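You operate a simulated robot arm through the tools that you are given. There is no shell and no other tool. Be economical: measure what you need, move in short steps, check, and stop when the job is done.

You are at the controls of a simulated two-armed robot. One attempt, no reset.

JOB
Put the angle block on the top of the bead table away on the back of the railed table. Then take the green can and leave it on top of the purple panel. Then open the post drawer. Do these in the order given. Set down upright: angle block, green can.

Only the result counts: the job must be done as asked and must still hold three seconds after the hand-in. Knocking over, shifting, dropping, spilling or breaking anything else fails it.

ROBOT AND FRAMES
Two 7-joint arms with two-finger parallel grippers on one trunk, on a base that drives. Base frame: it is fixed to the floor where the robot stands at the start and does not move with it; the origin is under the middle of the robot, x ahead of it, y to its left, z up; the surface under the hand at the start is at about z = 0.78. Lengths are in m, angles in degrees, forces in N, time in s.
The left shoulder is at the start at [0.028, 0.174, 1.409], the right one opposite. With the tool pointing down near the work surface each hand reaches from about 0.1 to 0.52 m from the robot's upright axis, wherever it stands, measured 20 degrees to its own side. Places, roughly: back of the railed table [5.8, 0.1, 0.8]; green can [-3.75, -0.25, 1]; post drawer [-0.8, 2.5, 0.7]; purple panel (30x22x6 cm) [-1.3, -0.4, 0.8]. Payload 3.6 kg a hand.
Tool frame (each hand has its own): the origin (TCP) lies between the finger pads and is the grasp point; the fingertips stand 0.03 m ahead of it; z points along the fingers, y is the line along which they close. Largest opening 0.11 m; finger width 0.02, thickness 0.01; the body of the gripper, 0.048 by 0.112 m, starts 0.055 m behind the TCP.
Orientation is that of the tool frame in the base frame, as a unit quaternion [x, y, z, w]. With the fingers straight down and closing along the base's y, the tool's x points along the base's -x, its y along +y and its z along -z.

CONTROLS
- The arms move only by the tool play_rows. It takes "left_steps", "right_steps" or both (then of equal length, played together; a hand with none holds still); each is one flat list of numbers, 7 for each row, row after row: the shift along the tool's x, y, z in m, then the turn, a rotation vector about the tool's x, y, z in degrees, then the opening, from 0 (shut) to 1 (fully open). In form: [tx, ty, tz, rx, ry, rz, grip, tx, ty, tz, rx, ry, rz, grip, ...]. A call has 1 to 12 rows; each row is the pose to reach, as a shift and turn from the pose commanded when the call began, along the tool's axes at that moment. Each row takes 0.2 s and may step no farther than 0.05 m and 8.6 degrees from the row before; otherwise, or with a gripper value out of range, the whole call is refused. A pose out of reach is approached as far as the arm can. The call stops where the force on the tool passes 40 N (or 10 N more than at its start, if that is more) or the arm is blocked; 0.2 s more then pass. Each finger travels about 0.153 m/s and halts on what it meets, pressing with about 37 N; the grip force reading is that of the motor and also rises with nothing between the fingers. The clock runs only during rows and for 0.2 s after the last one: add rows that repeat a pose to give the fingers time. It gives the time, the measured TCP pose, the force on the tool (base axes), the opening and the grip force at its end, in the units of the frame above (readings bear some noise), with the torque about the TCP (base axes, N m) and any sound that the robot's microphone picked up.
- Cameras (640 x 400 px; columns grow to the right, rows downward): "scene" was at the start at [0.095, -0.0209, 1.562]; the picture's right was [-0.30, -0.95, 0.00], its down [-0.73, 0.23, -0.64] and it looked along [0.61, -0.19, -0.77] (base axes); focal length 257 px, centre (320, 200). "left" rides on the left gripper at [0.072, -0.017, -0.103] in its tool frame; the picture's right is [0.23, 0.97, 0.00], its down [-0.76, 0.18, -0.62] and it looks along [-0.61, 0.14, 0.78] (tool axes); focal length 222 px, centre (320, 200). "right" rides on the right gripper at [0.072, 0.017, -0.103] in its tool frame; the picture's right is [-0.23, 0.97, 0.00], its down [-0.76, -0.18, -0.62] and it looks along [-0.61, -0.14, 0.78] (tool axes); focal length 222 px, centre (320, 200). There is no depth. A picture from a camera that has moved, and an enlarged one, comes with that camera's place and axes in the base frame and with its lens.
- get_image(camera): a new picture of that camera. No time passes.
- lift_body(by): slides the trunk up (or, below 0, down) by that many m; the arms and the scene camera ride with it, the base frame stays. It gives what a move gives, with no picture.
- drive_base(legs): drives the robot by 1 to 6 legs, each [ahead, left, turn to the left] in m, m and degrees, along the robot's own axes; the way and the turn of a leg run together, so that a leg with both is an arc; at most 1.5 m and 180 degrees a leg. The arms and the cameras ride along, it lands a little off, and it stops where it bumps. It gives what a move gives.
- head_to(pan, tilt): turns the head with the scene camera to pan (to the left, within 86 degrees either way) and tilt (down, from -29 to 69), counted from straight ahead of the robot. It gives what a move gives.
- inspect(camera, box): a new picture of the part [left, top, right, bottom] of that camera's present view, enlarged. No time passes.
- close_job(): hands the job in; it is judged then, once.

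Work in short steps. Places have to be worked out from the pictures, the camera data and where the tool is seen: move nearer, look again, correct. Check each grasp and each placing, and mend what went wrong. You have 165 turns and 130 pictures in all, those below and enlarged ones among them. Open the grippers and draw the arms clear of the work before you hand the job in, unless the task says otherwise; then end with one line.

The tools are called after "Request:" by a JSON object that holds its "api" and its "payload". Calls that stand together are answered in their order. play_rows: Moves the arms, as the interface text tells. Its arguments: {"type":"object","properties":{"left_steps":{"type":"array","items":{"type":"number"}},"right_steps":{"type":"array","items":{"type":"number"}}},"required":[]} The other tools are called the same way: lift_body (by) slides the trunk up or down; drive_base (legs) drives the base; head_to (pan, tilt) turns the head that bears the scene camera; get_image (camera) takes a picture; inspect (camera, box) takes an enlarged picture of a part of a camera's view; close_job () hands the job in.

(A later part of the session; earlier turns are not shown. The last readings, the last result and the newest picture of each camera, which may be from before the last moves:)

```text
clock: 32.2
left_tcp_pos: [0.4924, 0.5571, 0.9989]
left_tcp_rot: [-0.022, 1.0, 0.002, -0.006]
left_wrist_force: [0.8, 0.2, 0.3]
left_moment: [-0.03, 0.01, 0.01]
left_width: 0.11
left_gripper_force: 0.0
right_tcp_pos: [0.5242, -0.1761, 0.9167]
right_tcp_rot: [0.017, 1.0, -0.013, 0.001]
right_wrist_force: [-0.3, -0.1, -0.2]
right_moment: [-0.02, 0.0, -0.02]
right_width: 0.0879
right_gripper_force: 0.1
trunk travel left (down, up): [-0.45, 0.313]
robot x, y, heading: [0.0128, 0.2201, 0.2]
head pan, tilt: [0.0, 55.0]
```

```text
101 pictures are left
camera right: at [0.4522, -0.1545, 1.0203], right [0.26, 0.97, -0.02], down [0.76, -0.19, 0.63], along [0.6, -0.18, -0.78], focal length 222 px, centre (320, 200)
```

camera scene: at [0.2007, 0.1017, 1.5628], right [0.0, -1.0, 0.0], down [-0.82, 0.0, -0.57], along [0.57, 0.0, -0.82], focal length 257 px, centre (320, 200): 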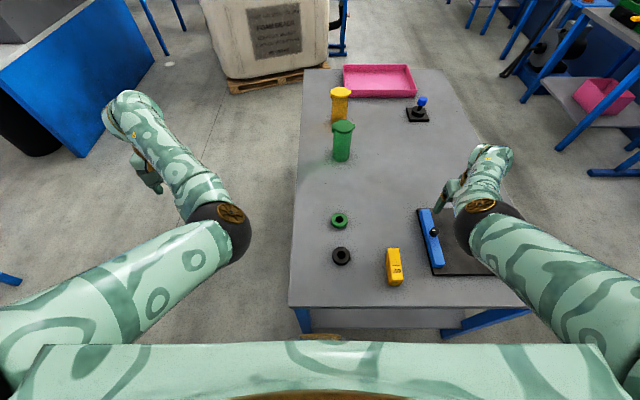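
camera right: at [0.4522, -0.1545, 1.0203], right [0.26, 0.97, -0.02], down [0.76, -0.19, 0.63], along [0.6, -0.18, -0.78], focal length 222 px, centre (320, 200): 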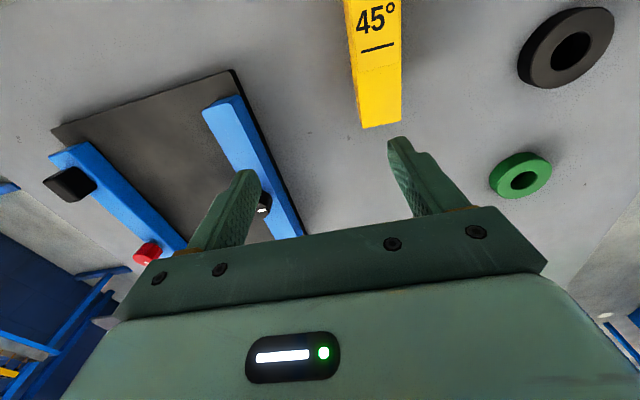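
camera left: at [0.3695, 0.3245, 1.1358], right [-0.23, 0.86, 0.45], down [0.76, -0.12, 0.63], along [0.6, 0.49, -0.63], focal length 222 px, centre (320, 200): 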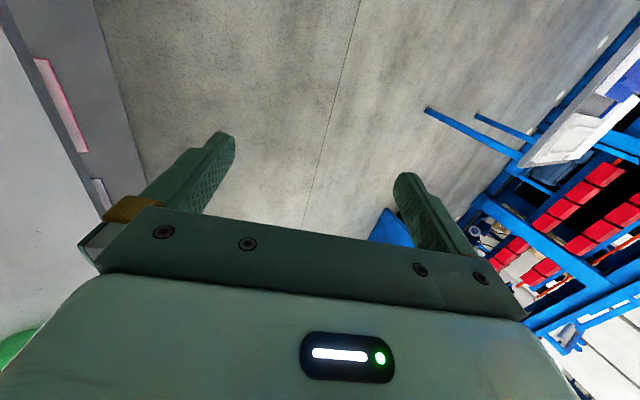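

The lift now works cleanly, and the block's gripping point is [0.483, -0.1225]. I shift over it, then check from just above.

Request:
{"api": "play_rows", "payload": {"right_steps": [0.015, 0.018, 0, -1, 0, 0, 0.8, 0.03, 0.036, 0, -1.5, 0, 0, 0.8, 0.043, 0.052, 0.0, -1.5, 0, 0, 0.8, 0.043, 0.052, 0.02, -1.5, 0, 0, 0.8, 0.043, 0.052, 0.03, -1.5, 0, 0, 0.8]}}

Request:
{"api": "get_image", "payload": {"camera": "right"}}

```text
clock: 33.4
left_tcp_pos: [0.4939, 0.555, 0.9996]
left_tcp_rot: [-0.022, 1.0, 0.004, -0.006]
left_wrist_force: [0.8, 0.3, -1.1]
left_moment: [0.03, 0.0, -0.01]
left_width: 0.1098
left_gripper_force: 0.1
right_tcp_pos: [0.4833, -0.1236, 0.885]
right_tcp_rot: [0.017, 1.0, 0.001, 0.0]
right_wrist_force: [0.8, -0.2, 0.0]
right_moment: [0.02, -0.04, -0.02]
right_width: 0.0878
right_gripper_force: 0.1
trunk travel left (down, up): [-0.45, 0.313]
robot x, y, heading: [0.0171, 0.219, 0.2]
head pan, tilt: [0.0, 55.0]
```

```text
100 pictures are left
camera right: at [0.4116, -0.1059, 0.989], right [0.26, 0.97, 0.0], down [0.75, -0.2, 0.62], along [0.6, -0.16, -0.78], focal length 222 px, centre (320, 200)
```

right: 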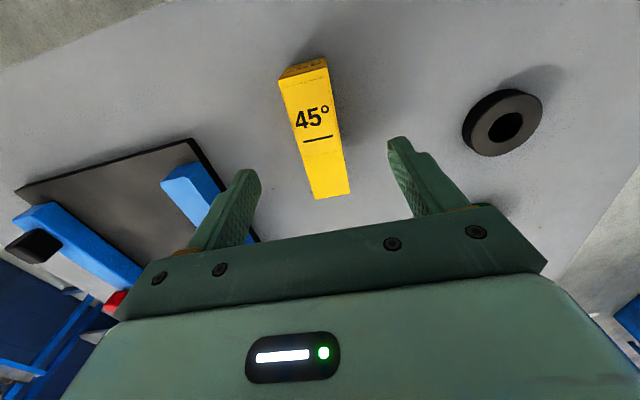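

The block sits centred between the fingers. I descend 0.068 m and close.

Request:
{"api": "play_rows", "payload": {"right_steps": [0, 0, 0.025, 0, 0, 0, 0.8, 0, 0, 0.05, 0, 0, 0, 0.8, 0, 0, 0.068, 0, 0, 0, 0.8, 0, 0, 0.068, 0, 0, 0, 0.8, 0, 0, 0.068, 0, 0, 0, 0.4, 0, 0, 0.068, 0, 0, 0, 0.2, 0, 0, 0.068, 0, 0, 0, 0, 0, 0, 0.068, 0, 0, 0, 0, 0, 0, 0.068, 0, 0, 0, 0]}}

Request:
{"api": "get_image", "payload": {"camera": "right"}}

```text
clock: 35.4
left_tcp_pos: [0.493, 0.5547, 0.9988]
left_tcp_rot: [-0.023, 1.0, 0.003, -0.006]
left_wrist_force: [-0.2, 0.4, 0.3]
left_moment: [0.03, 0.0, 0.01]
left_width: 0.1102
left_gripper_force: 0.0
right_tcp_pos: [0.4833, -0.1249, 0.8182]
right_tcp_rot: [0.018, 1.0, 0.001, 0.001]
right_wrist_force: [-0.2, 0.7, 0.6]
right_moment: [0.02, 0.0, 0.0]
right_width: 0.0313
right_gripper_force: 36.9
trunk travel left (down, up): [-0.45, 0.313]
robot x, y, heading: [0.0156, 0.2179, 0.3]
head pan, tilt: [0.0, 55.0]
```

```text
99 pictures are left
camera right: at [0.4114, -0.1058, 0.9213], right [0.26, 0.97, 0.0], down [0.76, -0.2, 0.62], along [0.6, -0.16, -0.78], focal length 222 px, centre (320, 200)
```

right: 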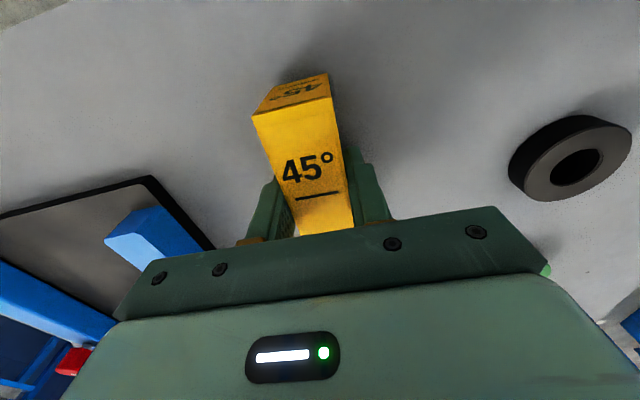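

Grasped (31 mm, 37 N). I lift it gently by the arm, then by the trunk.

Request:
{"api": "play_rows", "payload": {"right_steps": [0, 0, -0.02, 0, 0, 0, 0, 0, 0, -0.05, 0, 0, 0, 0, 0, 0, -0.08, 0, 0, 0, 0, 0, 0, -0.1, 0, 0, 0, 0, 0, 0, -0.1, 0, 0, 0, 0]}}

Request:
{"api": "lift_body", "payload": {"by": 0.1}}

Request:
{"api": "get_image", "payload": {"camera": "right"}}

Request:
{"api": "get_image", "payload": {"camera": "scene"}}

```text
clock: 36.6
left_tcp_pos: [0.4936, 0.5564, 0.9985]
left_tcp_rot: [-0.022, 1.0, 0.003, -0.006]
left_wrist_force: [-0.1, -0.1, -0.8]
left_moment: [0.02, 0.02, -0.01]
left_width: 0.11
left_gripper_force: 0.0
right_tcp_pos: [0.4828, -0.1225, 0.9154]
right_tcp_rot: [0.016, 1.0, 0.002, 0.0]
right_wrist_force: [-0.8, 0.3, -1.4]
right_moment: [0.01, 0.01, -0.05]
right_width: 0.0315
right_gripper_force: 37.4
trunk travel left (down, up): [-0.45, 0.313]
robot x, y, heading: [0.018, 0.2172, 0.3]
head pan, tilt: [0.0, 55.0]
```

```text
clock: 37.9
left_tcp_pos: [0.4935, 0.555, 1.0985]
left_tcp_rot: [-0.022, 1.0, 0.003, -0.005]
left_wrist_force: [0.2, 0.5, -0.8]
left_moment: [-0.03, 0.0, -0.01]
left_width: 0.1101
left_gripper_force: 0.1
right_tcp_pos: [0.4823, -0.1239, 1.0158]
right_tcp_rot: [0.017, 1.0, 0.001, 0.0]
right_wrist_force: [-1.3, 0.8, -2.5]
right_moment: [0.02, -0.02, 0.01]
right_width: 0.0316
right_gripper_force: 37.3
trunk travel left (down, up): [-0.55, 0.213]
robot x, y, heading: [0.0188, 0.2173, 0.2]
head pan, tilt: [0.0, 55.0]
```

```text
98 pictures are left
camera right: at [0.4116, -0.1056, 1.1204], right [0.26, 0.97, 0.0], down [0.76, -0.2, 0.62], along [0.6, -0.16, -0.78], focal length 222 px, centre (320, 200)
```

right: 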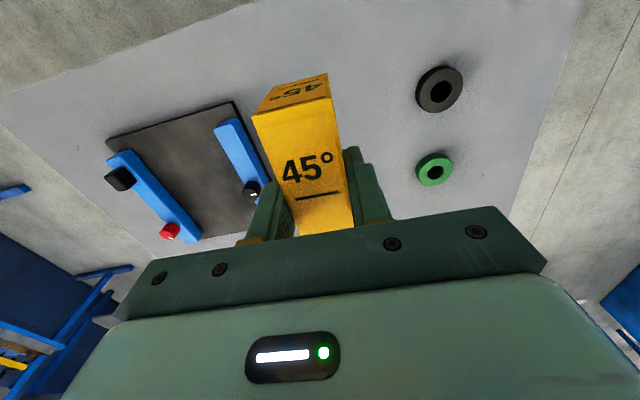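

```text
97 pictures are left
camera scene: at [0.1086, 0.2212, 1.5828], right [0.0, -1.0, 0.0], down [-0.82, 0.0, -0.57], along [0.57, 0.0, -0.82], focal length 257 px, centre (320, 200)
```

scene: 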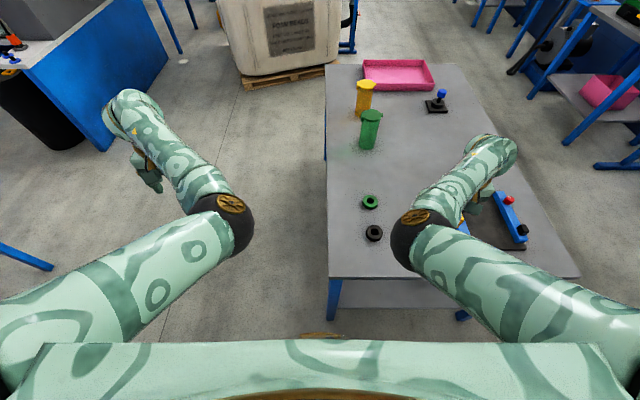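

The block is held level. Before driving I survey the floor to the right corridor (there's a white spot) and ahead.

Request:
{"api": "head_to", "payload": {"pan": -60, "tilt": 30}}

Request:
{"api": "get_image", "payload": {"camera": "scene"}}

Request:
{"api": "head_to", "payload": {"pan": 30, "tilt": 20}}

Request:
{"api": "get_image", "payload": {"camera": "scene"}}

```text
clock: 39.2
left_tcp_pos: [0.4933, 0.5555, 1.0988]
left_tcp_rot: [-0.023, 1.0, 0.002, -0.006]
left_wrist_force: [-0.3, -0.6, 0.0]
left_moment: [0.03, -0.01, 0.02]
left_width: 0.1103
left_gripper_force: 0.1
right_tcp_pos: [0.4818, -0.1233, 1.0172]
right_tcp_rot: [0.016, 1.0, 0.001, -0.001]
right_wrist_force: [0.1, -0.1, -1.0]
right_moment: [0.01, 0.0, 0.0]
right_width: 0.0316
right_gripper_force: 36.9
trunk travel left (down, up): [-0.55, 0.213]
robot x, y, heading: [0.0189, 0.2177, 0.1]
head pan, tilt: [-60.0, 30.0]
```

```text
96 pictures are left
camera scene: at [0.0818, 0.1429, 1.6189], right [-0.86, -0.5, 0.0], down [-0.25, 0.43, -0.87], along [0.44, -0.75, -0.5], focal length 257 px, centre (320, 200)
```

scene: 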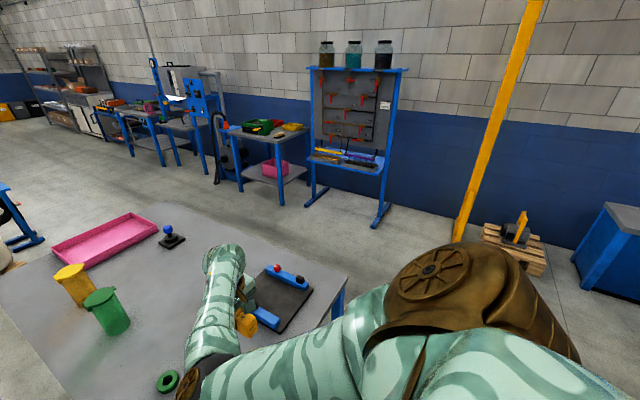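

```text
clock: 40.8
left_tcp_pos: [0.4935, 0.5548, 1.099]
left_tcp_rot: [-0.023, 1.0, 0.003, -0.006]
left_wrist_force: [0.3, 0.0, 0.3]
left_moment: [-0.02, -0.02, -0.01]
left_width: 0.11
left_gripper_force: 0.1
right_tcp_pos: [0.4832, -0.1246, 1.0165]
right_tcp_rot: [0.017, 1.0, 0.001, 0.0]
right_wrist_force: [-0.9, -0.7, -1.9]
right_moment: [-0.01, 0.03, 0.0]
right_width: 0.0315
right_gripper_force: 36.4
trunk travel left (down, up): [-0.55, 0.213]
robot x, y, heading: [0.0147, 0.2157, 0.4]
head pan, tilt: [30.0, 20.0]
```

```text
95 pictures are left
camera scene: at [0.1168, 0.2678, 1.635], right [0.5, -0.86, 0.0], down [-0.3, -0.17, -0.94], along [0.81, 0.47, -0.34], focal length 257 px, centre (320, 200)
```

scene: 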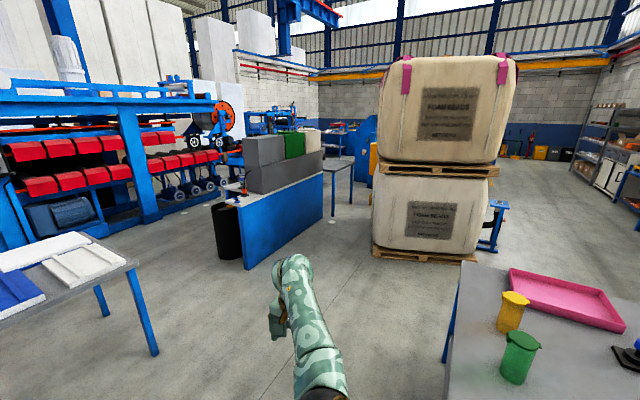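

The right corridor (y about -0.6 to -1.95) is clear. I back up, strafe right to y ≈ -1.25, then go forward past the tables.

Request:
{"api": "drive_base", "payload": {"legs": [[-0.4, 0, 0], [0, -1.47, 0], [1.4, 0, 0]]}}

Request:
{"api": "head_to", "payload": {"pan": 0, "tilt": 15}}

Request:
{"api": "get_image", "payload": {"camera": "scene"}}

```text
clock: 56.9
left_tcp_pos: [1.4958, -0.9535, 1.0995]
left_tcp_rot: [-0.016, 1.0, 0.002, -0.006]
left_wrist_force: [-0.4, -0.1, -0.3]
left_moment: [0.0, -0.01, 0.01]
left_width: 0.11
left_gripper_force: 0.0
right_tcp_pos: [1.4759, -1.6336, 1.0165]
right_tcp_rot: [0.024, 1.0, 0.001, 0.001]
right_wrist_force: [0.1, 0.4, -0.7]
right_moment: [0.0, -0.01, -0.01]
right_width: 0.0316
right_gripper_force: 37.1
trunk travel left (down, up): [-0.55, 0.213]
robot x, y, heading: [1.0167, -1.2889, -0.2]
head pan, tilt: [30.0, 20.0]
```

```text
clock: 57.8
left_tcp_pos: [1.4957, -0.9543, 1.098]
left_tcp_rot: [-0.015, 1.0, 0.003, -0.006]
left_wrist_force: [0.4, -0.9, -0.4]
left_moment: [-0.01, 0.0, -0.01]
left_width: 0.1101
left_gripper_force: 0.0
right_tcp_pos: [1.4763, -1.6341, 1.0162]
right_tcp_rot: [0.023, 1.0, 0.001, 0.0]
right_wrist_force: [-0.8, 0.2, -0.6]
right_moment: [0.03, 0.04, 0.03]
right_width: 0.0315
right_gripper_force: 37.0
trunk travel left (down, up): [-0.55, 0.213]
robot x, y, heading: [1.016, -1.2878, -0.5]
head pan, tilt: [0.0, 15.0]
```

```text
94 pictures are left
camera scene: at [1.1269, -1.284, 1.6431], right [-0.01, -1.0, 0.0], down [-0.26, 0.0, -0.97], along [0.97, -0.01, -0.26], focal length 257 px, centre (320, 200)
```

scene: 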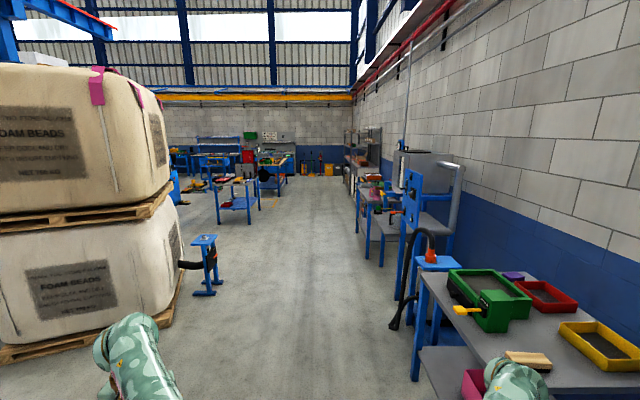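

The way ahead is clear; I drive on about 2 m and look at the far tables.

Request:
{"api": "drive_base", "payload": {"legs": [[1.4, 0.05, 0.3], [0.8, 0.0, 0]]}}

Request:
{"api": "head_to", "payload": {"pan": 20, "tilt": 18}}

Request:
{"api": "get_image", "payload": {"camera": "scene"}}

```text
clock: 68.7
left_tcp_pos: [3.6935, -0.9231, 1.0985]
left_tcp_rot: [-0.018, 1.0, 0.002, -0.006]
left_wrist_force: [-0.3, 0.5, 0.1]
left_moment: [0.02, -0.02, 0.0]
left_width: 0.1099
left_gripper_force: 0.2
right_tcp_pos: [3.6761, -1.6029, 1.0159]
right_tcp_rot: [0.02, 1.0, 0.002, -0.001]
right_wrist_force: [0.6, 0.3, -1.5]
right_moment: [0.0, 0.0, -0.02]
right_width: 0.0314
right_gripper_force: 37.1
trunk travel left (down, up): [-0.55, 0.213]
robot x, y, heading: [3.2139, -1.2571, -0.5]
head pan, tilt: [0.0, 15.0]
```

```text
clock: 69.5
left_tcp_pos: [3.6923, -0.9225, 1.0984]
left_tcp_rot: [-0.019, 1.0, 0.002, -0.007]
left_wrist_force: [0.0, -0.2, -0.9]
left_moment: [0.02, -0.03, 0.0]
left_width: 0.1099
left_gripper_force: 0.0
right_tcp_pos: [3.677, -1.6026, 1.0159]
right_tcp_rot: [0.02, 1.0, 0.0, 0.0]
right_wrist_force: [-0.2, -0.2, -0.5]
right_moment: [-0.02, 0.01, 0.04]
right_width: 0.0314
right_gripper_force: 36.6
trunk travel left (down, up): [-0.55, 0.213]
robot x, y, heading: [3.2112, -1.2584, -0.4]
head pan, tilt: [20.0, 18.0]
```

```text
93 pictures are left
camera scene: at [3.3207, -1.2224, 1.6383], right [0.34, -0.94, 0.0], down [-0.29, -0.1, -0.95], along [0.9, 0.32, -0.31], focal length 257 px, centre (320, 200)
```

scene: 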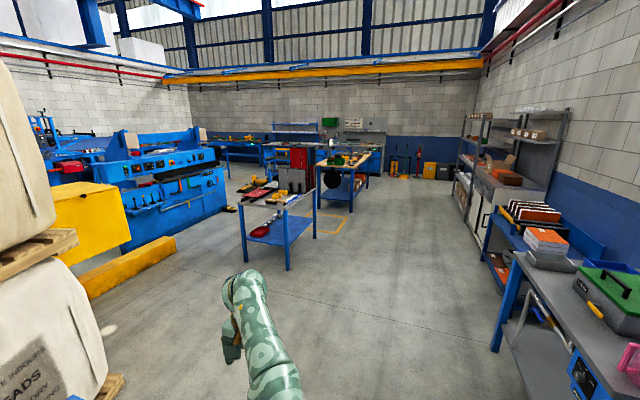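

Request:
{"api": "inspect", "payload": {"camera": "scene", "box": [220, 120, 390, 280]}}

```text
2.50 times, centred on (305, 200) of scene
camera zoom: at [3.3207, -1.2224, 1.6383], right [0.34, -0.94, 0.0], down [-0.29, -0.1, -0.95], along [0.9, 0.32, -0.31], focal length 642 px, centre (358, 200)
```

zoom: 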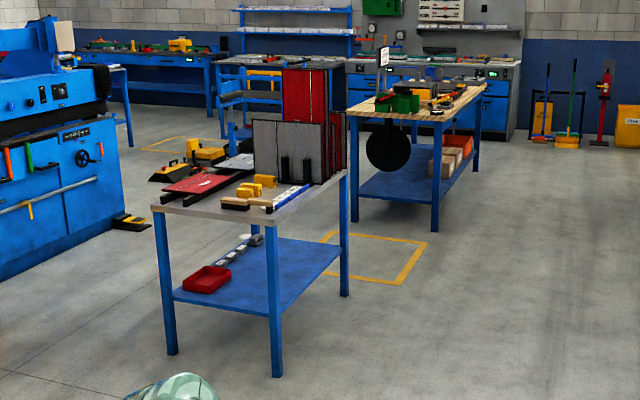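

The near table with plates standing in slots fits the railed table at [5.8, 0.1]. I drive closer to view its top.

Request:
{"api": "drive_base", "payload": {"legs": [[1.2, 0.2, 0], [0.0, 0.5, 0]]}}

Request:
{"api": "head_to", "payload": {"pan": 25, "tilt": 30}}

Request:
{"api": "get_image", "payload": {"camera": "scene"}}

```text
clock: 78.4
left_tcp_pos: [4.9358, -0.234, 1.0987]
left_tcp_rot: [-0.012, 1.0, 0.001, -0.006]
left_wrist_force: [-0.2, -0.4, 0.1]
left_moment: [0.0, 0.0, 0.0]
left_width: 0.11
left_gripper_force: 0.2
right_tcp_pos: [4.9122, -0.9143, 1.0171]
right_tcp_rot: [0.027, 1.0, 0.0, -0.001]
right_wrist_force: [-0.5, 0.0, -1.5]
right_moment: [-0.02, -0.01, -0.01]
right_width: 0.0315
right_gripper_force: 36.6
trunk travel left (down, up): [-0.55, 0.213]
robot x, y, heading: [4.4522, -0.5582, -1.3]
head pan, tilt: [20.0, 18.0]
```

```text
clock: 79.1
left_tcp_pos: [4.9368, -0.2356, 1.0984]
left_tcp_rot: [-0.012, 1.0, 0.002, -0.007]
left_wrist_force: [0.0, -0.9, -0.3]
left_moment: [0.04, -0.02, 0.01]
left_width: 0.11
left_gripper_force: 0.0
right_tcp_pos: [4.9111, -0.9137, 1.0165]
right_tcp_rot: [0.027, 1.0, 0.002, 0.0]
right_wrist_force: [0.8, 0.1, -2.1]
right_moment: [0.02, -0.01, 0.0]
right_width: 0.0318
right_gripper_force: 37.2
trunk travel left (down, up): [-0.55, 0.213]
robot x, y, heading: [4.4535, -0.5649, -0.9]
head pan, tilt: [25.0, 30.0]
```

```text
91 pictures are left
camera scene: at [4.5552, -0.5232, 1.619], right [0.41, -0.91, 0.0], down [-0.46, -0.2, -0.87], along [0.79, 0.35, -0.5], focal length 257 px, centre (320, 200)
```

scene: 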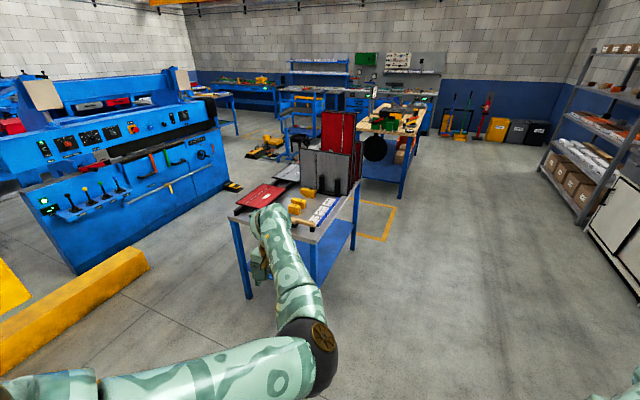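

I get a view square on from the -x side.

Request:
{"api": "drive_base", "payload": {"legs": [[0.15, 0.5, 1.0]]}}

Request:
{"api": "head_to", "payload": {"pan": 5, "tilt": 35}}

Request:
{"api": "inspect", "payload": {"camera": "scene", "box": [170, 40, 490, 240]}}

```text
clock: 82.2
left_tcp_pos: [5.0837, 0.2694, 1.0982]
left_tcp_rot: [-0.021, 1.0, 0.002, -0.006]
left_wrist_force: [0.0, -0.2, 0.5]
left_moment: [-0.01, 0.02, -0.02]
left_width: 0.1099
left_gripper_force: 0.1
right_tcp_pos: [5.0722, -0.4096, 1.0159]
right_tcp_rot: [0.017, 1.0, 0.0, -0.001]
right_wrist_force: [-0.1, 0.6, -2.0]
right_moment: [0.02, 0.03, -0.01]
right_width: 0.0316
right_gripper_force: 36.8
trunk travel left (down, up): [-0.55, 0.213]
robot x, y, heading: [4.607, -0.066, 0.2]
head pan, tilt: [25.0, 30.0]
```

```text
clock: 83.0
left_tcp_pos: [5.0828, 0.2703, 1.0981]
left_tcp_rot: [-0.021, 1.0, 0.002, -0.006]
left_wrist_force: [-0.3, 0.2, 0.3]
left_moment: [0.02, 0.01, -0.02]
left_width: 0.1098
left_gripper_force: 0.0
right_tcp_pos: [5.0712, -0.4096, 1.016]
right_tcp_rot: [0.017, 1.0, 0.001, 0.0]
right_wrist_force: [0.2, -0.2, -1.5]
right_moment: [0.01, 0.0, -0.01]
right_width: 0.0315
right_gripper_force: 36.3
trunk travel left (down, up): [-0.55, 0.213]
robot x, y, heading: [4.6052, -0.0657, -0.3]
head pan, tilt: [5.0, 35.0]
```

```text
2.00 times, centred on (330, 140) of scene
camera zoom: at [4.7133, -0.0556, 1.6112], right [0.09, -1.0, 0.0], down [-0.57, -0.05, -0.82], along [0.82, 0.07, -0.57], focal length 514 px, centre (300, 320)
```

zoom: 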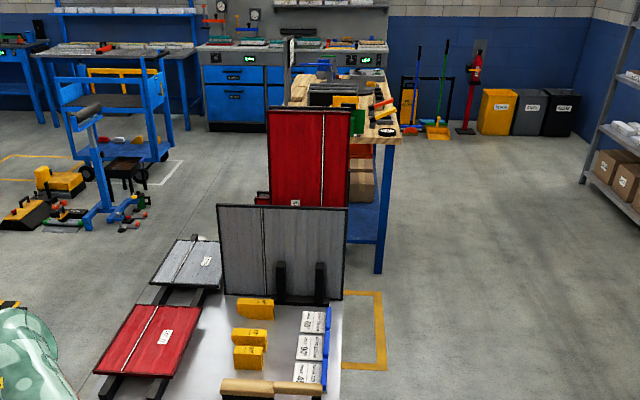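

I need the whole table top; full picture with more tilt.

Request:
{"api": "head_to", "payload": {"pan": 5, "tilt": 48}}

Request:
{"api": "inspect", "payload": {"camera": "scene", "box": [190, 40, 430, 190]}}

```text
clock: 83.7
left_tcp_pos: [5.0824, 0.2702, 1.0988]
left_tcp_rot: [-0.021, 1.0, 0.002, -0.007]
left_wrist_force: [-0.2, -0.9, 0.4]
left_moment: [-0.01, 0.0, 0.0]
left_width: 0.11
left_gripper_force: 0.1
right_tcp_pos: [5.0708, -0.409, 1.0169]
right_tcp_rot: [0.018, 1.0, 0.001, 0.0]
right_wrist_force: [0.4, -1.2, -1.8]
right_moment: [0.01, -0.01, 0.05]
right_width: 0.0315
right_gripper_force: 37.1
trunk travel left (down, up): [-0.55, 0.213]
robot x, y, heading: [4.6103, -0.0659, -0.0]
head pan, tilt: [5.0, 48.0]
```

```text
2.67 times, centred on (310, 115) of scene
camera zoom: at [4.7043, -0.0562, 1.5922], right [0.09, -1.0, 0.0], down [-0.74, -0.07, -0.67], along [0.67, 0.06, -0.74], focal length 685 px, centre (347, 427)
```

zoom: 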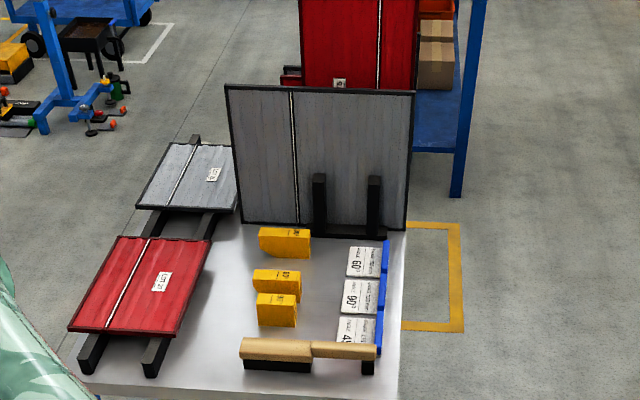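

The table holds rails with plates, three other angle blocks and label cards. I need to see what is behind the standing grey plate, so I go around to the -y side and face the table.

Request:
{"api": "drive_base", "payload": {"legs": [[0, -0.95, 0], [1.25, 0, 0], [0, 0, 90]]}}

Request:
{"api": "head_to", "payload": {"pan": 0, "tilt": 35}}

Request:
{"api": "get_image", "payload": {"camera": "scene"}}

```text
clock: 98.7
left_tcp_pos: [5.5328, -0.5762, 1.0974]
left_tcp_rot: [0.724, -0.69, 0.003, 0.006]
left_wrist_force: [-0.1, -0.5, -0.6]
left_moment: [0.03, 0.01, 0.01]
left_width: 0.1101
left_gripper_force: 0.1
right_tcp_pos: [6.2134, -0.5836, 1.0161]
right_tcp_rot: [-0.695, 0.719, 0.0, -0.001]
right_wrist_force: [-0.1, 0.3, 0.6]
right_moment: [-0.02, 0.01, -0.01]
right_width: 0.0316
right_gripper_force: 37.1
trunk travel left (down, up): [-0.55, 0.213]
robot x, y, heading: [5.874, -1.0518, 90.3]
head pan, tilt: [5.0, 48.0]
```

```text
clock: 99.4
left_tcp_pos: [5.5332, -0.5751, 1.0976]
left_tcp_rot: [0.724, -0.69, 0.002, 0.006]
left_wrist_force: [-0.2, -1.1, -0.7]
left_moment: [-0.01, 0.01, -0.02]
left_width: 0.11
left_gripper_force: 0.1
right_tcp_pos: [6.2129, -0.5843, 1.0164]
right_tcp_rot: [-0.696, 0.718, 0.001, -0.001]
right_wrist_force: [-0.1, -0.1, -1.2]
right_moment: [-0.03, 0.02, -0.02]
right_width: 0.0314
right_gripper_force: 37.3
trunk travel left (down, up): [-0.55, 0.213]
robot x, y, heading: [5.872, -1.0512, 90.4]
head pan, tilt: [0.0, 35.0]
```

```text
88 pictures are left
camera scene: at [5.8722, -0.9432, 1.6111], right [1.0, 0.01, 0.0], down [0.0, -0.57, -0.82], along [0.0, 0.82, -0.57], focal length 257 px, centre (320, 200)
```

scene: 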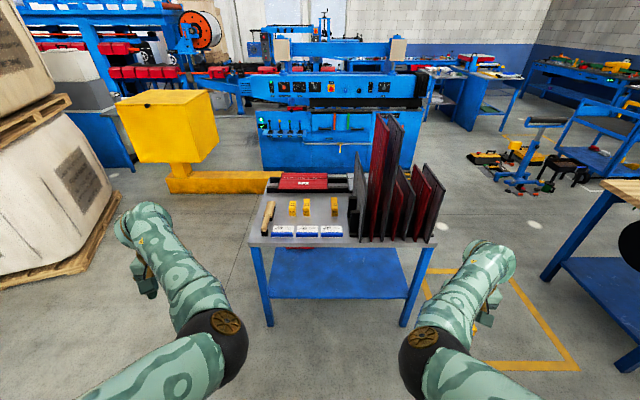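

Request:
{"api": "inspect", "payload": {"camera": "scene", "box": [230, 100, 450, 255]}}

```text
2.58 times, centred on (340, 178) of scene
camera zoom: at [5.8722, -0.9432, 1.6111], right [1.0, 0.01, 0.0], down [0.0, -0.57, -0.82], along [0.0, 0.82, -0.57], focal length 663 px, centre (268, 258)
```

zoom: 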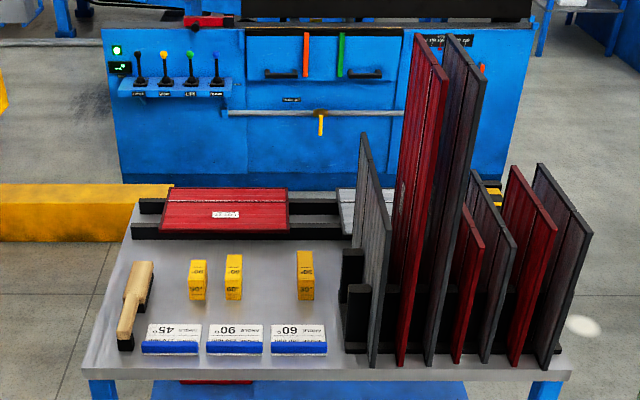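

From here the cards (60°, 90°, 45°) face the far side, so the table's back is this -y side, matching [5.8, 0.1]. There's a free slot between the second and third block near x 5.875; I approach with the right hand toward there.

Request:
{"api": "drive_base", "payload": {"legs": [[0, 0.325, 0], [0.6, 0, 0]]}}

Request:
{"api": "head_to", "payload": {"pan": -15, "tilt": 50}}

Request:
{"api": "get_image", "payload": {"camera": "scene"}}

Request:
{"api": "get_image", "payload": {"camera": "right"}}

```text
clock: 104.6
left_tcp_pos: [5.2084, 0.0338, 1.0988]
left_tcp_rot: [0.72, -0.694, 0.003, 0.007]
left_wrist_force: [-0.4, 1.2, 0.0]
left_moment: [-0.01, 0.0, 0.0]
left_width: 0.1099
left_gripper_force: 0.0
right_tcp_pos: [5.8873, 0.0158, 1.0164]
right_tcp_rot: [-0.691, 0.722, 0.0, -0.001]
right_wrist_force: [-0.4, 0.8, -1.6]
right_moment: [-0.04, 0.03, -0.01]
right_width: 0.0313
right_gripper_force: 37.1
trunk travel left (down, up): [-0.55, 0.213]
robot x, y, heading: [5.5405, -0.4456, 89.5]
head pan, tilt: [0.0, 35.0]
```

```text
clock: 105.4
left_tcp_pos: [5.2075, 0.0334, 1.0996]
left_tcp_rot: [0.719, -0.695, 0.004, 0.006]
left_wrist_force: [0.5, -0.4, -0.3]
left_moment: [0.03, 0.0, 0.0]
left_width: 0.1102
left_gripper_force: 0.0
right_tcp_pos: [5.888, 0.0155, 1.016]
right_tcp_rot: [-0.691, 0.723, 0.001, -0.002]
right_wrist_force: [-0.9, 0.5, -0.4]
right_moment: [0.01, 0.01, 0.02]
right_width: 0.0317
right_gripper_force: 36.8
trunk travel left (down, up): [-0.55, 0.213]
robot x, y, heading: [5.5379, -0.4467, 89.8]
head pan, tilt: [-15.0, 50.0]
```

```text
86 pictures are left
camera scene: at [5.5617, -0.3522, 1.5895], right [0.96, -0.27, 0.0], down [-0.2, -0.74, -0.64], along [0.17, 0.62, -0.77], focal length 257 px, centre (320, 200)
```

scene: 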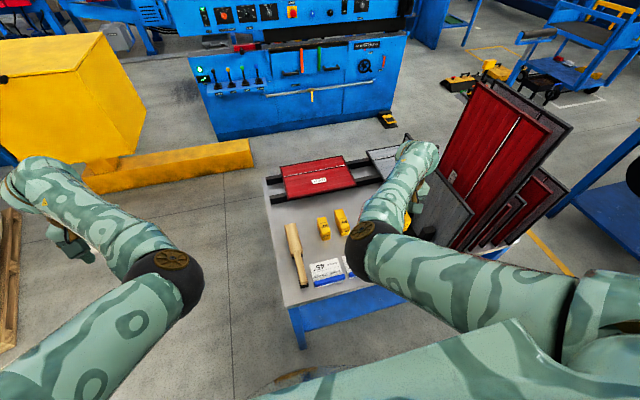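

```text
85 pictures are left
camera right: at [5.8682, -0.0567, 1.1207], right [-0.96, 0.27, 0.0], down [0.21, 0.75, 0.62], along [0.17, 0.6, -0.78], focal length 222 px, centre (320, 200)
```

right: 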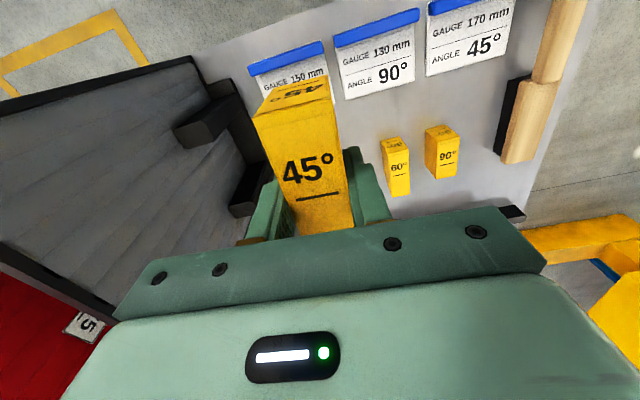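

The free gap lies at x ≈ 5.873 between the 60° block (5.80) and the third (5.948). I drive in the last 0.09 m, lower the trunk a little and check.

Request:
{"api": "drive_base", "payload": {"legs": [[0.09, 0.018, 0]]}}

Request:
{"api": "lift_body", "payload": {"by": -0.07}}

Request:
{"api": "get_image", "payload": {"camera": "right"}}

Request:
{"api": "head_to", "payload": {"pan": -40, "tilt": 55}}

Request:
{"api": "get_image", "payload": {"camera": "scene"}}

```text
clock: 106.5
left_tcp_pos: [5.1904, 0.1243, 1.0978]
left_tcp_rot: [0.719, -0.695, 0.003, 0.006]
left_wrist_force: [-0.2, -0.5, -0.6]
left_moment: [0.0, 0.02, 0.02]
left_width: 0.1098
left_gripper_force: 0.1
right_tcp_pos: [5.8701, 0.1064, 1.0155]
right_tcp_rot: [-0.691, 0.723, -0.001, 0.0]
right_wrist_force: [-1.0, 0.2, -1.4]
right_moment: [-0.02, 0.0, 0.01]
right_width: 0.0316
right_gripper_force: 37.2
trunk travel left (down, up): [-0.55, 0.213]
robot x, y, heading: [5.5229, -0.3557, 89.5]
head pan, tilt: [-15.0, 50.0]
```

```text
clock: 107.6
left_tcp_pos: [5.1895, 0.1237, 1.0293]
left_tcp_rot: [0.719, -0.695, 0.002, 0.006]
left_wrist_force: [-0.3, -0.5, 1.3]
left_moment: [-0.01, -0.01, 0.0]
left_width: 0.1102
left_gripper_force: 0.0
right_tcp_pos: [5.8698, 0.1059, 0.9456]
right_tcp_rot: [-0.691, 0.723, 0.001, 0.0]
right_wrist_force: [-0.3, -0.8, -1.3]
right_moment: [-0.03, 0.0, 0.0]
right_width: 0.0316
right_gripper_force: 37.0
trunk travel left (down, up): [-0.48, 0.283]
robot x, y, heading: [5.5195, -0.3589, 89.6]
head pan, tilt: [-15.0, 50.0]
```

```text
84 pictures are left
camera right: at [5.8506, 0.0337, 1.0509], right [-0.96, 0.27, 0.0], down [0.21, 0.75, 0.62], along [0.17, 0.6, -0.78], focal length 222 px, centre (320, 200)
```

right: 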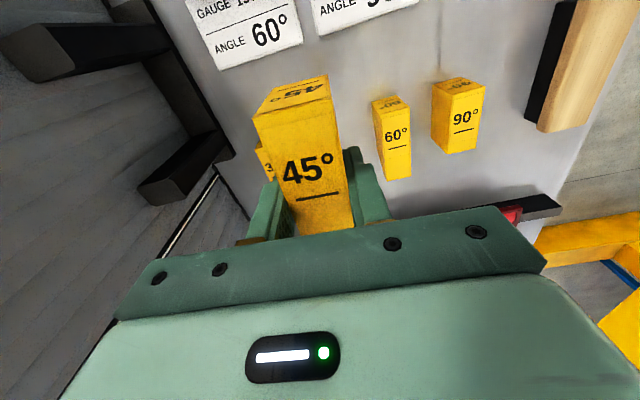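

```text
clock: 108.5
left_tcp_pos: [5.1916, 0.1226, 1.0289]
left_tcp_rot: [0.72, -0.694, 0.003, 0.006]
left_wrist_force: [-0.8, -0.3, -0.7]
left_moment: [0.04, 0.0, 0.02]
left_width: 0.11
left_gripper_force: 0.1
right_tcp_pos: [5.8708, 0.1043, 0.9464]
right_tcp_rot: [-0.691, 0.722, 0.0, 0.0]
right_wrist_force: [-0.3, 0.2, -0.9]
right_moment: [-0.03, -0.02, 0.03]
right_width: 0.0318
right_gripper_force: 37.5
trunk travel left (down, up): [-0.48, 0.283]
robot x, y, heading: [5.5223, -0.3588, 89.5]
head pan, tilt: [-40.0, 55.0]
```

```text
83 pictures are left
camera scene: at [5.5705, -0.272, 1.5126], right [0.76, -0.65, 0.0], down [-0.53, -0.62, -0.57], along [0.37, 0.44, -0.82], focal length 257 px, centre (320, 200)
```

scene: 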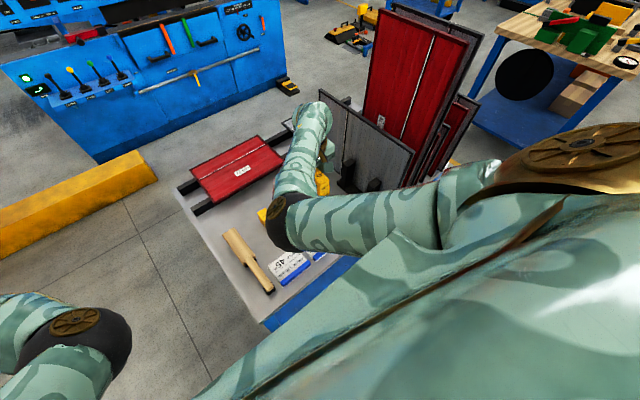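

Gap confirmed: 5.812–5.93. I lower the trunk a further 0.06 and straighten the yaw, moving the block 12 mm farther from the cards.

Request:
{"api": "lift_body", "payload": {"by": -0.06}}

Request:
{"api": "play_rows", "payload": {"right_steps": [-0.006, 0, 0, 0, 0, -1.3, 0, -0.012, 0, 0, 0, 0, -2.6, 0, -0.012, 0, 0.02, 0, 0, -2.6, 0, -0.012, 0, 0.03, 0, 0, -2.6, 0, -0.012, 0, 0.03, 0, 0, -2.6, 0]}}

Request:
{"api": "get_image", "payload": {"camera": "right"}}

```text
clock: 109.5
left_tcp_pos: [5.1904, 0.1232, 0.9697]
left_tcp_rot: [0.719, -0.695, 0.002, 0.005]
left_wrist_force: [-0.4, 0.2, -0.2]
left_moment: [0.01, 0.0, 0.0]
left_width: 0.11
left_gripper_force: 0.1
right_tcp_pos: [5.8709, 0.1063, 0.887]
right_tcp_rot: [-0.691, 0.722, 0.0, -0.001]
right_wrist_force: [0.3, 0.7, -1.5]
right_moment: [-0.01, 0.0, 0.01]
right_width: 0.0313
right_gripper_force: 37.0
trunk travel left (down, up): [-0.42, 0.343]
robot x, y, heading: [5.5203, -0.3549, 89.6]
head pan, tilt: [-40.0, 55.0]
```

```text
clock: 110.7
left_tcp_pos: [5.1907, 0.1221, 0.9696]
left_tcp_rot: [0.719, -0.695, 0.003, 0.006]
left_wrist_force: [-1.0, -0.2, 0.0]
left_moment: [0.0, -0.04, -0.02]
left_width: 0.1099
left_gripper_force: 0.0
right_tcp_pos: [5.8701, 0.1175, 0.8565]
right_tcp_rot: [0.708, -0.706, -0.001, 0.001]
right_wrist_force: [-0.3, 0.2, -1.1]
right_moment: [-0.03, -0.03, 0.03]
right_width: 0.0318
right_gripper_force: 37.1
trunk travel left (down, up): [-0.42, 0.343]
robot x, y, heading: [5.5198, -0.3551, 89.6]
head pan, tilt: [-40.0, 55.0]
```

```text
82 pictures are left
camera right: at [5.8546, 0.0446, 0.9614], right [-0.97, 0.23, 0.0], down [0.18, 0.76, 0.62], along [0.14, 0.61, -0.78], focal length 222 px, centre (320, 200)
```

right: 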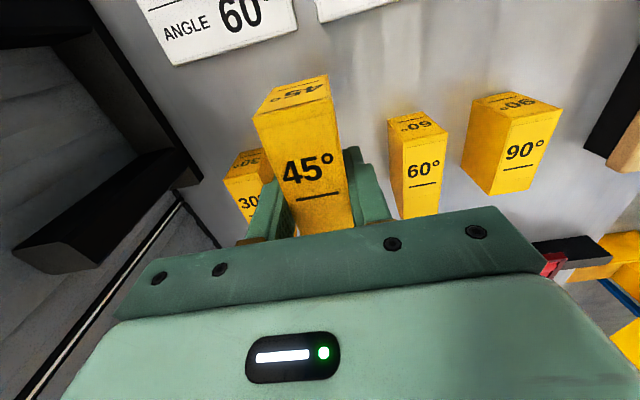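

Clearances on both sides are good. I descend slowly, watching for contact.

Request:
{"api": "play_rows", "payload": {"right_steps": [0, -0.002, 0.01, 0, 0, 0, 0, 0, -0.002, 0.02, 0, 0, 0, 0, 0, -0.002, 0.03, 0, 0, 0, 0, 0, -0.002, 0.034, 0, 0, 0, 0, 0, -0.002, 0.038, 0, 0, 0, 0, 0, -0.002, 0.042, 0, 0, 0, 0, 0, -0.002, 0.042, 0, 0, 0, 0]}}

```text
clock: 112.3
left_tcp_pos: [5.1907, 0.1232, 0.9689]
left_tcp_rot: [0.719, -0.695, 0.003, 0.006]
left_wrist_force: [1.2, 0.2, -0.6]
left_moment: [0.0, 0.02, 0.03]
left_width: 0.11
left_gripper_force: 0.1
right_tcp_pos: [5.8727, 0.1169, 0.815]
right_tcp_rot: [0.708, -0.707, -0.001, 0.0]
right_wrist_force: [-0.3, 0.7, -1.6]
right_moment: [-0.01, 0.0, -0.01]
right_width: 0.0316
right_gripper_force: 37.0
trunk travel left (down, up): [-0.42, 0.343]
robot x, y, heading: [5.5251, -0.3569, 89.6]
head pan, tilt: [-40.0, 55.0]
```

No contact yet at 0.815. I continue in 3 mm rows.

Request:
{"api": "play_rows", "payload": {"right_steps": [0, 0, 0.004, 0, 0, 0, 0, 0, 0, 0.007, 0, 0, 0, 0, 0, 0, 0.01, 0, 0, 0, 0, 0, 0, 0.013, 0, 0, 0, 0, 0, 0, 0.016, 0, 0, 0, 0, 0, 0, 0.019, 0, 0, 0, 0, 0, 0, 0.022, 0, 0, 0, 0]}}

```text
clock: 113.9
left_tcp_pos: [5.1903, 0.1218, 0.9684]
left_tcp_rot: [0.719, -0.695, 0.004, 0.005]
left_wrist_force: [0.0, -0.5, 0.0]
left_moment: [-0.01, -0.01, 0.01]
left_width: 0.11
left_gripper_force: 0.1
right_tcp_pos: [5.8714, 0.1186, 0.7921]
right_tcp_rot: [0.708, -0.707, -0.001, 0.001]
right_wrist_force: [-0.6, -0.4, -1.0]
right_moment: [0.01, 0.03, 0.04]
right_width: 0.0314
right_gripper_force: 37.5
trunk travel left (down, up): [-0.42, 0.343]
robot x, y, heading: [5.5244, -0.3527, 89.6]
head pan, tilt: [-40.0, 55.0]
```

Request:
{"api": "play_rows", "payload": {"right_steps": [0, 0, 0.003, 0, 0, 0, 0, 0, 0, 0.006, 0, 0, 0, 0, 0, 0, 0.008, 0, 0, 0, 0, 0, 0, 0.01, 0, 0, 0, 0, 0, 0, 0.012, 0, 0, 0, 0]}}

Request:
{"api": "get_image", "payload": {"camera": "right"}}

```text
clock: 115.1
left_tcp_pos: [5.188, 0.1209, 0.9687]
left_tcp_rot: [0.719, -0.695, 0.003, 0.005]
left_wrist_force: [0.1, -0.4, -0.9]
left_moment: [-0.01, 0.01, 0.01]
left_width: 0.11
left_gripper_force: 0.2
right_tcp_pos: [5.873, 0.1182, 0.7834]
right_tcp_rot: [0.708, -0.707, -0.001, -0.003]
right_wrist_force: [0.1, 1.4, 31.2]
right_moment: [-0.04, 0.11, -0.02]
right_width: 0.0315
right_gripper_force: 37.3
trunk travel left (down, up): [-0.42, 0.343]
robot x, y, heading: [5.5199, -0.358, 89.5]
head pan, tilt: [-40.0, 55.0]
```

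```text
81 pictures are left
camera right: at [5.8554, 0.0445, 0.887], right [-0.97, 0.23, 0.0], down [0.17, 0.76, 0.63], along [0.14, 0.61, -0.78], focal length 222 px, centre (320, 200)
```

right: 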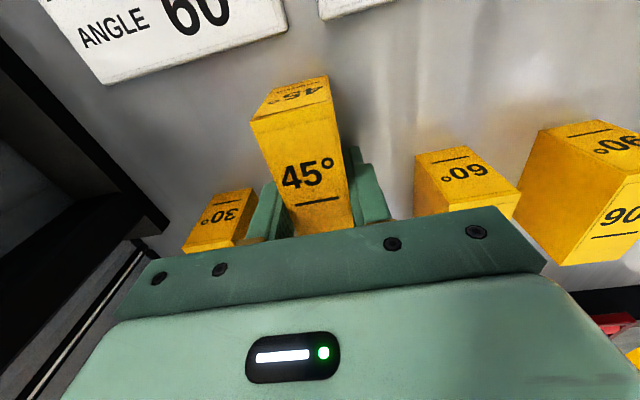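

Contact at TCP z 0.783, block seated on the table. I relieve the push, open to about 55 mm, and rise straight up.

Request:
{"api": "play_rows", "payload": {"right_steps": [0, 0, -0.002, 0, 0, 0, 0, 0, 0, -0.002, 0, 0, 0, 0.25, 0, 0, -0.002, 0, 0, 0, 0.5, 0, 0, -0.002, 0, 0, 0, 0.5, 0, 0, -0.02, 0, 0, 0, 0.5, 0, 0, -0.05, 0, 0, 0, 0.5, 0, 0, -0.09, 0, 0, 0, 0.5, 0, 0, -0.12, 0, 0, 0, 0.5, 0, 0, -0.12, 0, 0, 0, 0.5]}}

Request:
{"api": "get_image", "payload": {"camera": "right"}}

```text
clock: 117.1
left_tcp_pos: [5.1911, 0.1228, 0.9688]
left_tcp_rot: [0.719, -0.695, 0.003, 0.004]
left_wrist_force: [-1.3, 0.0, 0.3]
left_moment: [-0.02, -0.01, -0.02]
left_width: 0.1102
left_gripper_force: 0.0
right_tcp_pos: [5.874, 0.118, 0.9003]
right_tcp_rot: [0.708, -0.706, -0.001, 0.001]
right_wrist_force: [0.2, -0.2, -0.2]
right_moment: [0.05, 0.0, 0.03]
right_width: 0.055
right_gripper_force: 0.1
trunk travel left (down, up): [-0.42, 0.343]
robot x, y, heading: [5.5219, -0.3574, 89.7]
head pan, tilt: [-40.0, 55.0]
```

```text
80 pictures are left
camera right: at [5.8575, 0.0443, 1.0049], right [-0.97, 0.23, 0.0], down [0.18, 0.76, 0.62], along [0.14, 0.61, -0.78], focal length 222 px, centre (320, 200)
```

right: 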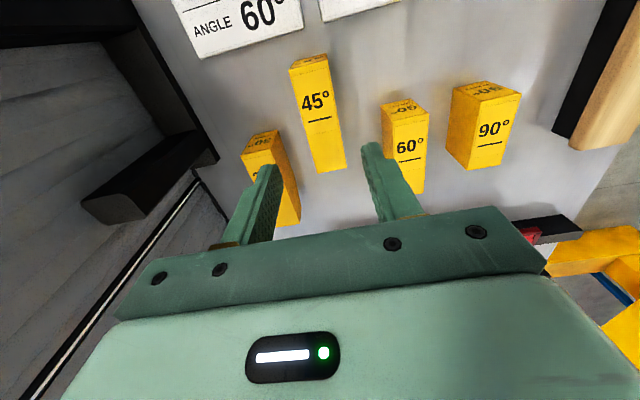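

Block stands well among the others. I raise the trunk, back straight out, turn to face -x, and look toward the way back.

Request:
{"api": "lift_body", "payload": {"by": 0.13}}

Request:
{"api": "drive_base", "payload": {"legs": [[-0.85, 0, 0], [0, 0, 90], [1.4, 0, 0], [1.4, 0, 0]]}}

Request:
{"api": "head_to", "payload": {"pan": 0, "tilt": 12}}

Request:
{"api": "get_image", "payload": {"camera": "scene"}}

```text
clock: 118.7
left_tcp_pos: [5.1917, 0.1231, 1.0977]
left_tcp_rot: [0.72, -0.694, 0.003, 0.006]
left_wrist_force: [0.2, -0.4, -0.8]
left_moment: [-0.05, -0.01, 0.01]
left_width: 0.11
left_gripper_force: 0.0
right_tcp_pos: [5.8724, 0.1172, 1.03]
right_tcp_rot: [0.707, -0.707, -0.002, 0.001]
right_wrist_force: [0.3, -0.1, -0.4]
right_moment: [0.01, 0.02, -0.01]
right_width: 0.0548
right_gripper_force: 0.1
trunk travel left (down, up): [-0.55, 0.213]
robot x, y, heading: [5.521, -0.3563, 89.5]
head pan, tilt: [-40.0, 55.0]
```

```text
clock: 140.2
left_tcp_pos: [2.2706, -1.6944, 1.0989]
left_tcp_rot: [0.998, 0.058, 0.006, 0.002]
left_wrist_force: [0.2, 0.5, -0.4]
left_moment: [0.0, 0.01, -0.03]
left_width: 0.11
left_gripper_force: 0.0
right_tcp_pos: [2.2217, -1.0139, 1.0296]
right_tcp_rot: [0.999, 0.041, 0.001, 0.001]
right_wrist_force: [0.8, 0.3, -0.2]
right_moment: [0.01, 0.01, -0.01]
right_width: 0.0551
right_gripper_force: 0.0
trunk travel left (down, up): [-0.55, 0.213]
robot x, y, heading: [2.7231, -1.3257, -176.0]
head pan, tilt: [-40.0, 55.0]
```

```text
clock: 141.3
left_tcp_pos: [2.2715, -1.6947, 1.0984]
left_tcp_rot: [0.998, 0.058, 0.007, 0.002]
left_wrist_force: [-0.1, -0.2, 0.3]
left_moment: [-0.02, 0.0, -0.03]
left_width: 0.1103
left_gripper_force: 0.0
right_tcp_pos: [2.2214, -1.0137, 1.0308]
right_tcp_rot: [0.999, 0.041, 0.0, 0.001]
right_wrist_force: [0.3, -0.3, 0.5]
right_moment: [0.05, -0.02, 0.01]
right_width: 0.0549
right_gripper_force: 0.2
trunk travel left (down, up): [-0.55, 0.213]
robot x, y, heading: [2.7212, -1.3251, -175.8]
head pan, tilt: [0.0, 12.0]
```

```text
79 pictures are left
camera scene: at [2.613, -1.3309, 1.648], right [-0.07, 1.0, 0.0], down [0.21, 0.02, -0.98], along [-0.98, -0.07, -0.21], focal length 257 px, centre (320, 200)
```

scene: 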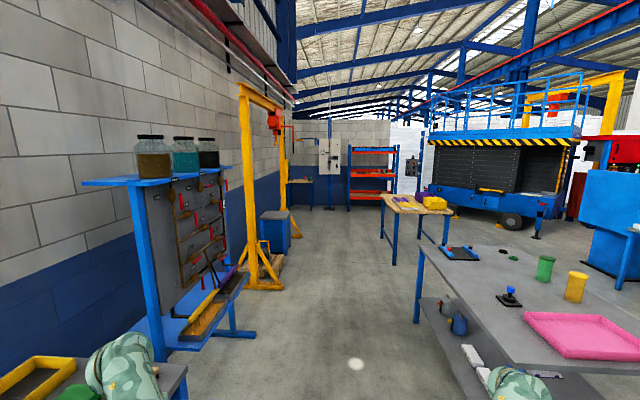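

I straighten the heading and drive on in -x along the corridor toward the orange shelf, where the green can at z≈1 probably stands.

Request:
{"api": "drive_base", "payload": {"legs": [[0, 0, -4.2], [1.4, -0.04, 0], [1.4, 0, 0], [1.0, 0, 0]]}}

Request:
{"api": "head_to", "payload": {"pan": -15, "tilt": 15}}

Request:
{"api": "get_image", "payload": {"camera": "scene"}}

```text
clock: 160.2
left_tcp_pos: [-1.5883, -1.5698, 1.0982]
left_tcp_rot: [1.0, 0.023, 0.006, 0.002]
left_wrist_force: [0.3, 0.1, 1.0]
left_moment: [0.0, -0.01, 0.0]
left_width: 0.1101
left_gripper_force: 0.1
right_tcp_pos: [-1.5889, -0.8866, 1.0298]
right_tcp_rot: [1.0, 0.005, 0.0, 0.0]
right_wrist_force: [0.6, -1.0, -0.1]
right_moment: [0.0, 0.01, 0.0]
right_width: 0.0548
right_gripper_force: 0.0
trunk travel left (down, up): [-0.55, 0.213]
robot x, y, heading: [-1.1122, -1.2317, -180.0]
head pan, tilt: [0.0, 12.0]
```

```text
clock: 161.0
left_tcp_pos: [-1.5881, -1.5692, 1.0984]
left_tcp_rot: [1.0, 0.02, 0.006, 0.002]
left_wrist_force: [-0.1, 0.1, 0.1]
left_moment: [0.0, 0.0, 0.01]
left_width: 0.11
left_gripper_force: 0.1
right_tcp_pos: [-1.5867, -0.887, 1.0291]
right_tcp_rot: [1.0, 0.005, 0.0, 0.001]
right_wrist_force: [0.8, -1.0, -0.7]
right_moment: [0.01, -0.01, -0.01]
right_width: 0.0551
right_gripper_force: 0.0
trunk travel left (down, up): [-0.55, 0.213]
robot x, y, heading: [-1.1119, -1.232, -179.7]
head pan, tilt: [-15.0, 15.0]
```

```text
78 pictures are left
camera scene: at [-1.2173, -1.2065, 1.6432], right [0.26, 0.97, 0.0], down [0.25, -0.07, -0.97], along [-0.93, 0.25, -0.26], focal length 257 px, centre (320, 200)
```

scene: 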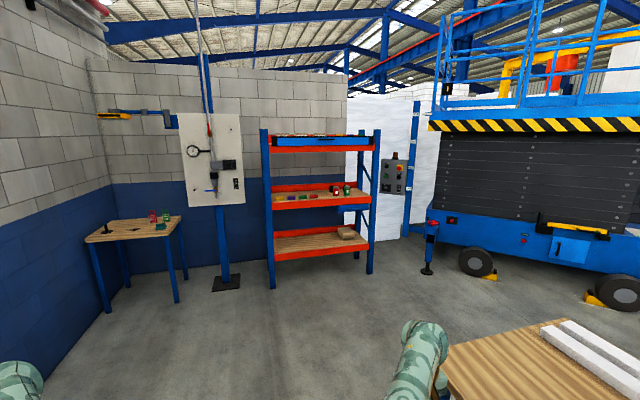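

Request:
{"api": "inspect", "payload": {"camera": "scene", "box": [250, 120, 390, 270]}}

Request:
{"api": "head_to", "payload": {"pan": -80, "tilt": 45}}

Request:
{"api": "get_image", "payload": {"camera": "scene"}}

```text
2.67 times, centred on (320, 195) of scene
camera zoom: at [-1.2173, -1.2065, 1.6432], right [0.26, 0.97, 0.0], down [0.25, -0.07, -0.97], along [-0.93, 0.25, -0.26], focal length 685 px, centre (320, 213)
```

zoom: 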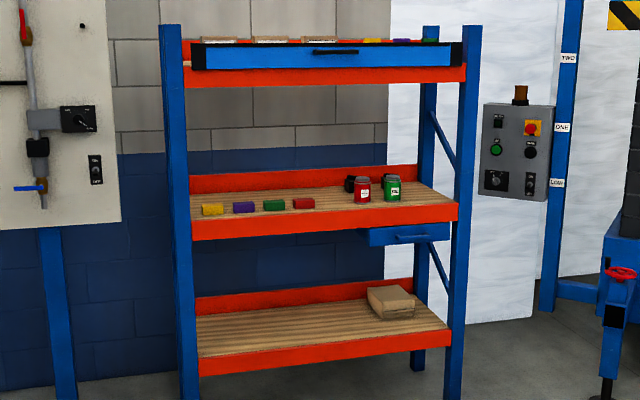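

```text
clock: 162.3
left_tcp_pos: [-1.5867, -1.5671, 1.1003]
left_tcp_rot: [1.0, 0.021, 0.006, 0.001]
left_wrist_force: [0.1, 0.3, -0.1]
left_moment: [-0.02, -0.01, -0.03]
left_width: 0.1101
left_gripper_force: 0.1
right_tcp_pos: [-1.5868, -0.8857, 1.0299]
right_tcp_rot: [1.0, 0.005, 0.0, 0.002]
right_wrist_force: [0.1, 0.5, -0.1]
right_moment: [0.0, 0.0, 0.0]
right_width: 0.0549
right_gripper_force: 0.0
trunk travel left (down, up): [-0.55, 0.213]
robot x, y, heading: [-1.1132, -1.2315, -179.7]
head pan, tilt: [-80.0, 45.0]
```

```text
76 pictures are left
camera scene: at [-1.1413, -1.1504, 1.5964], right [0.98, 0.17, 0.0], down [0.12, -0.7, -0.71], along [-0.12, 0.7, -0.71], focal length 257 px, centre (320, 200)
```

scene: 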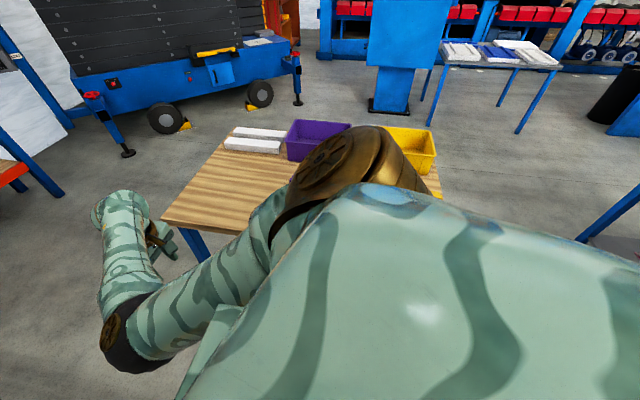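

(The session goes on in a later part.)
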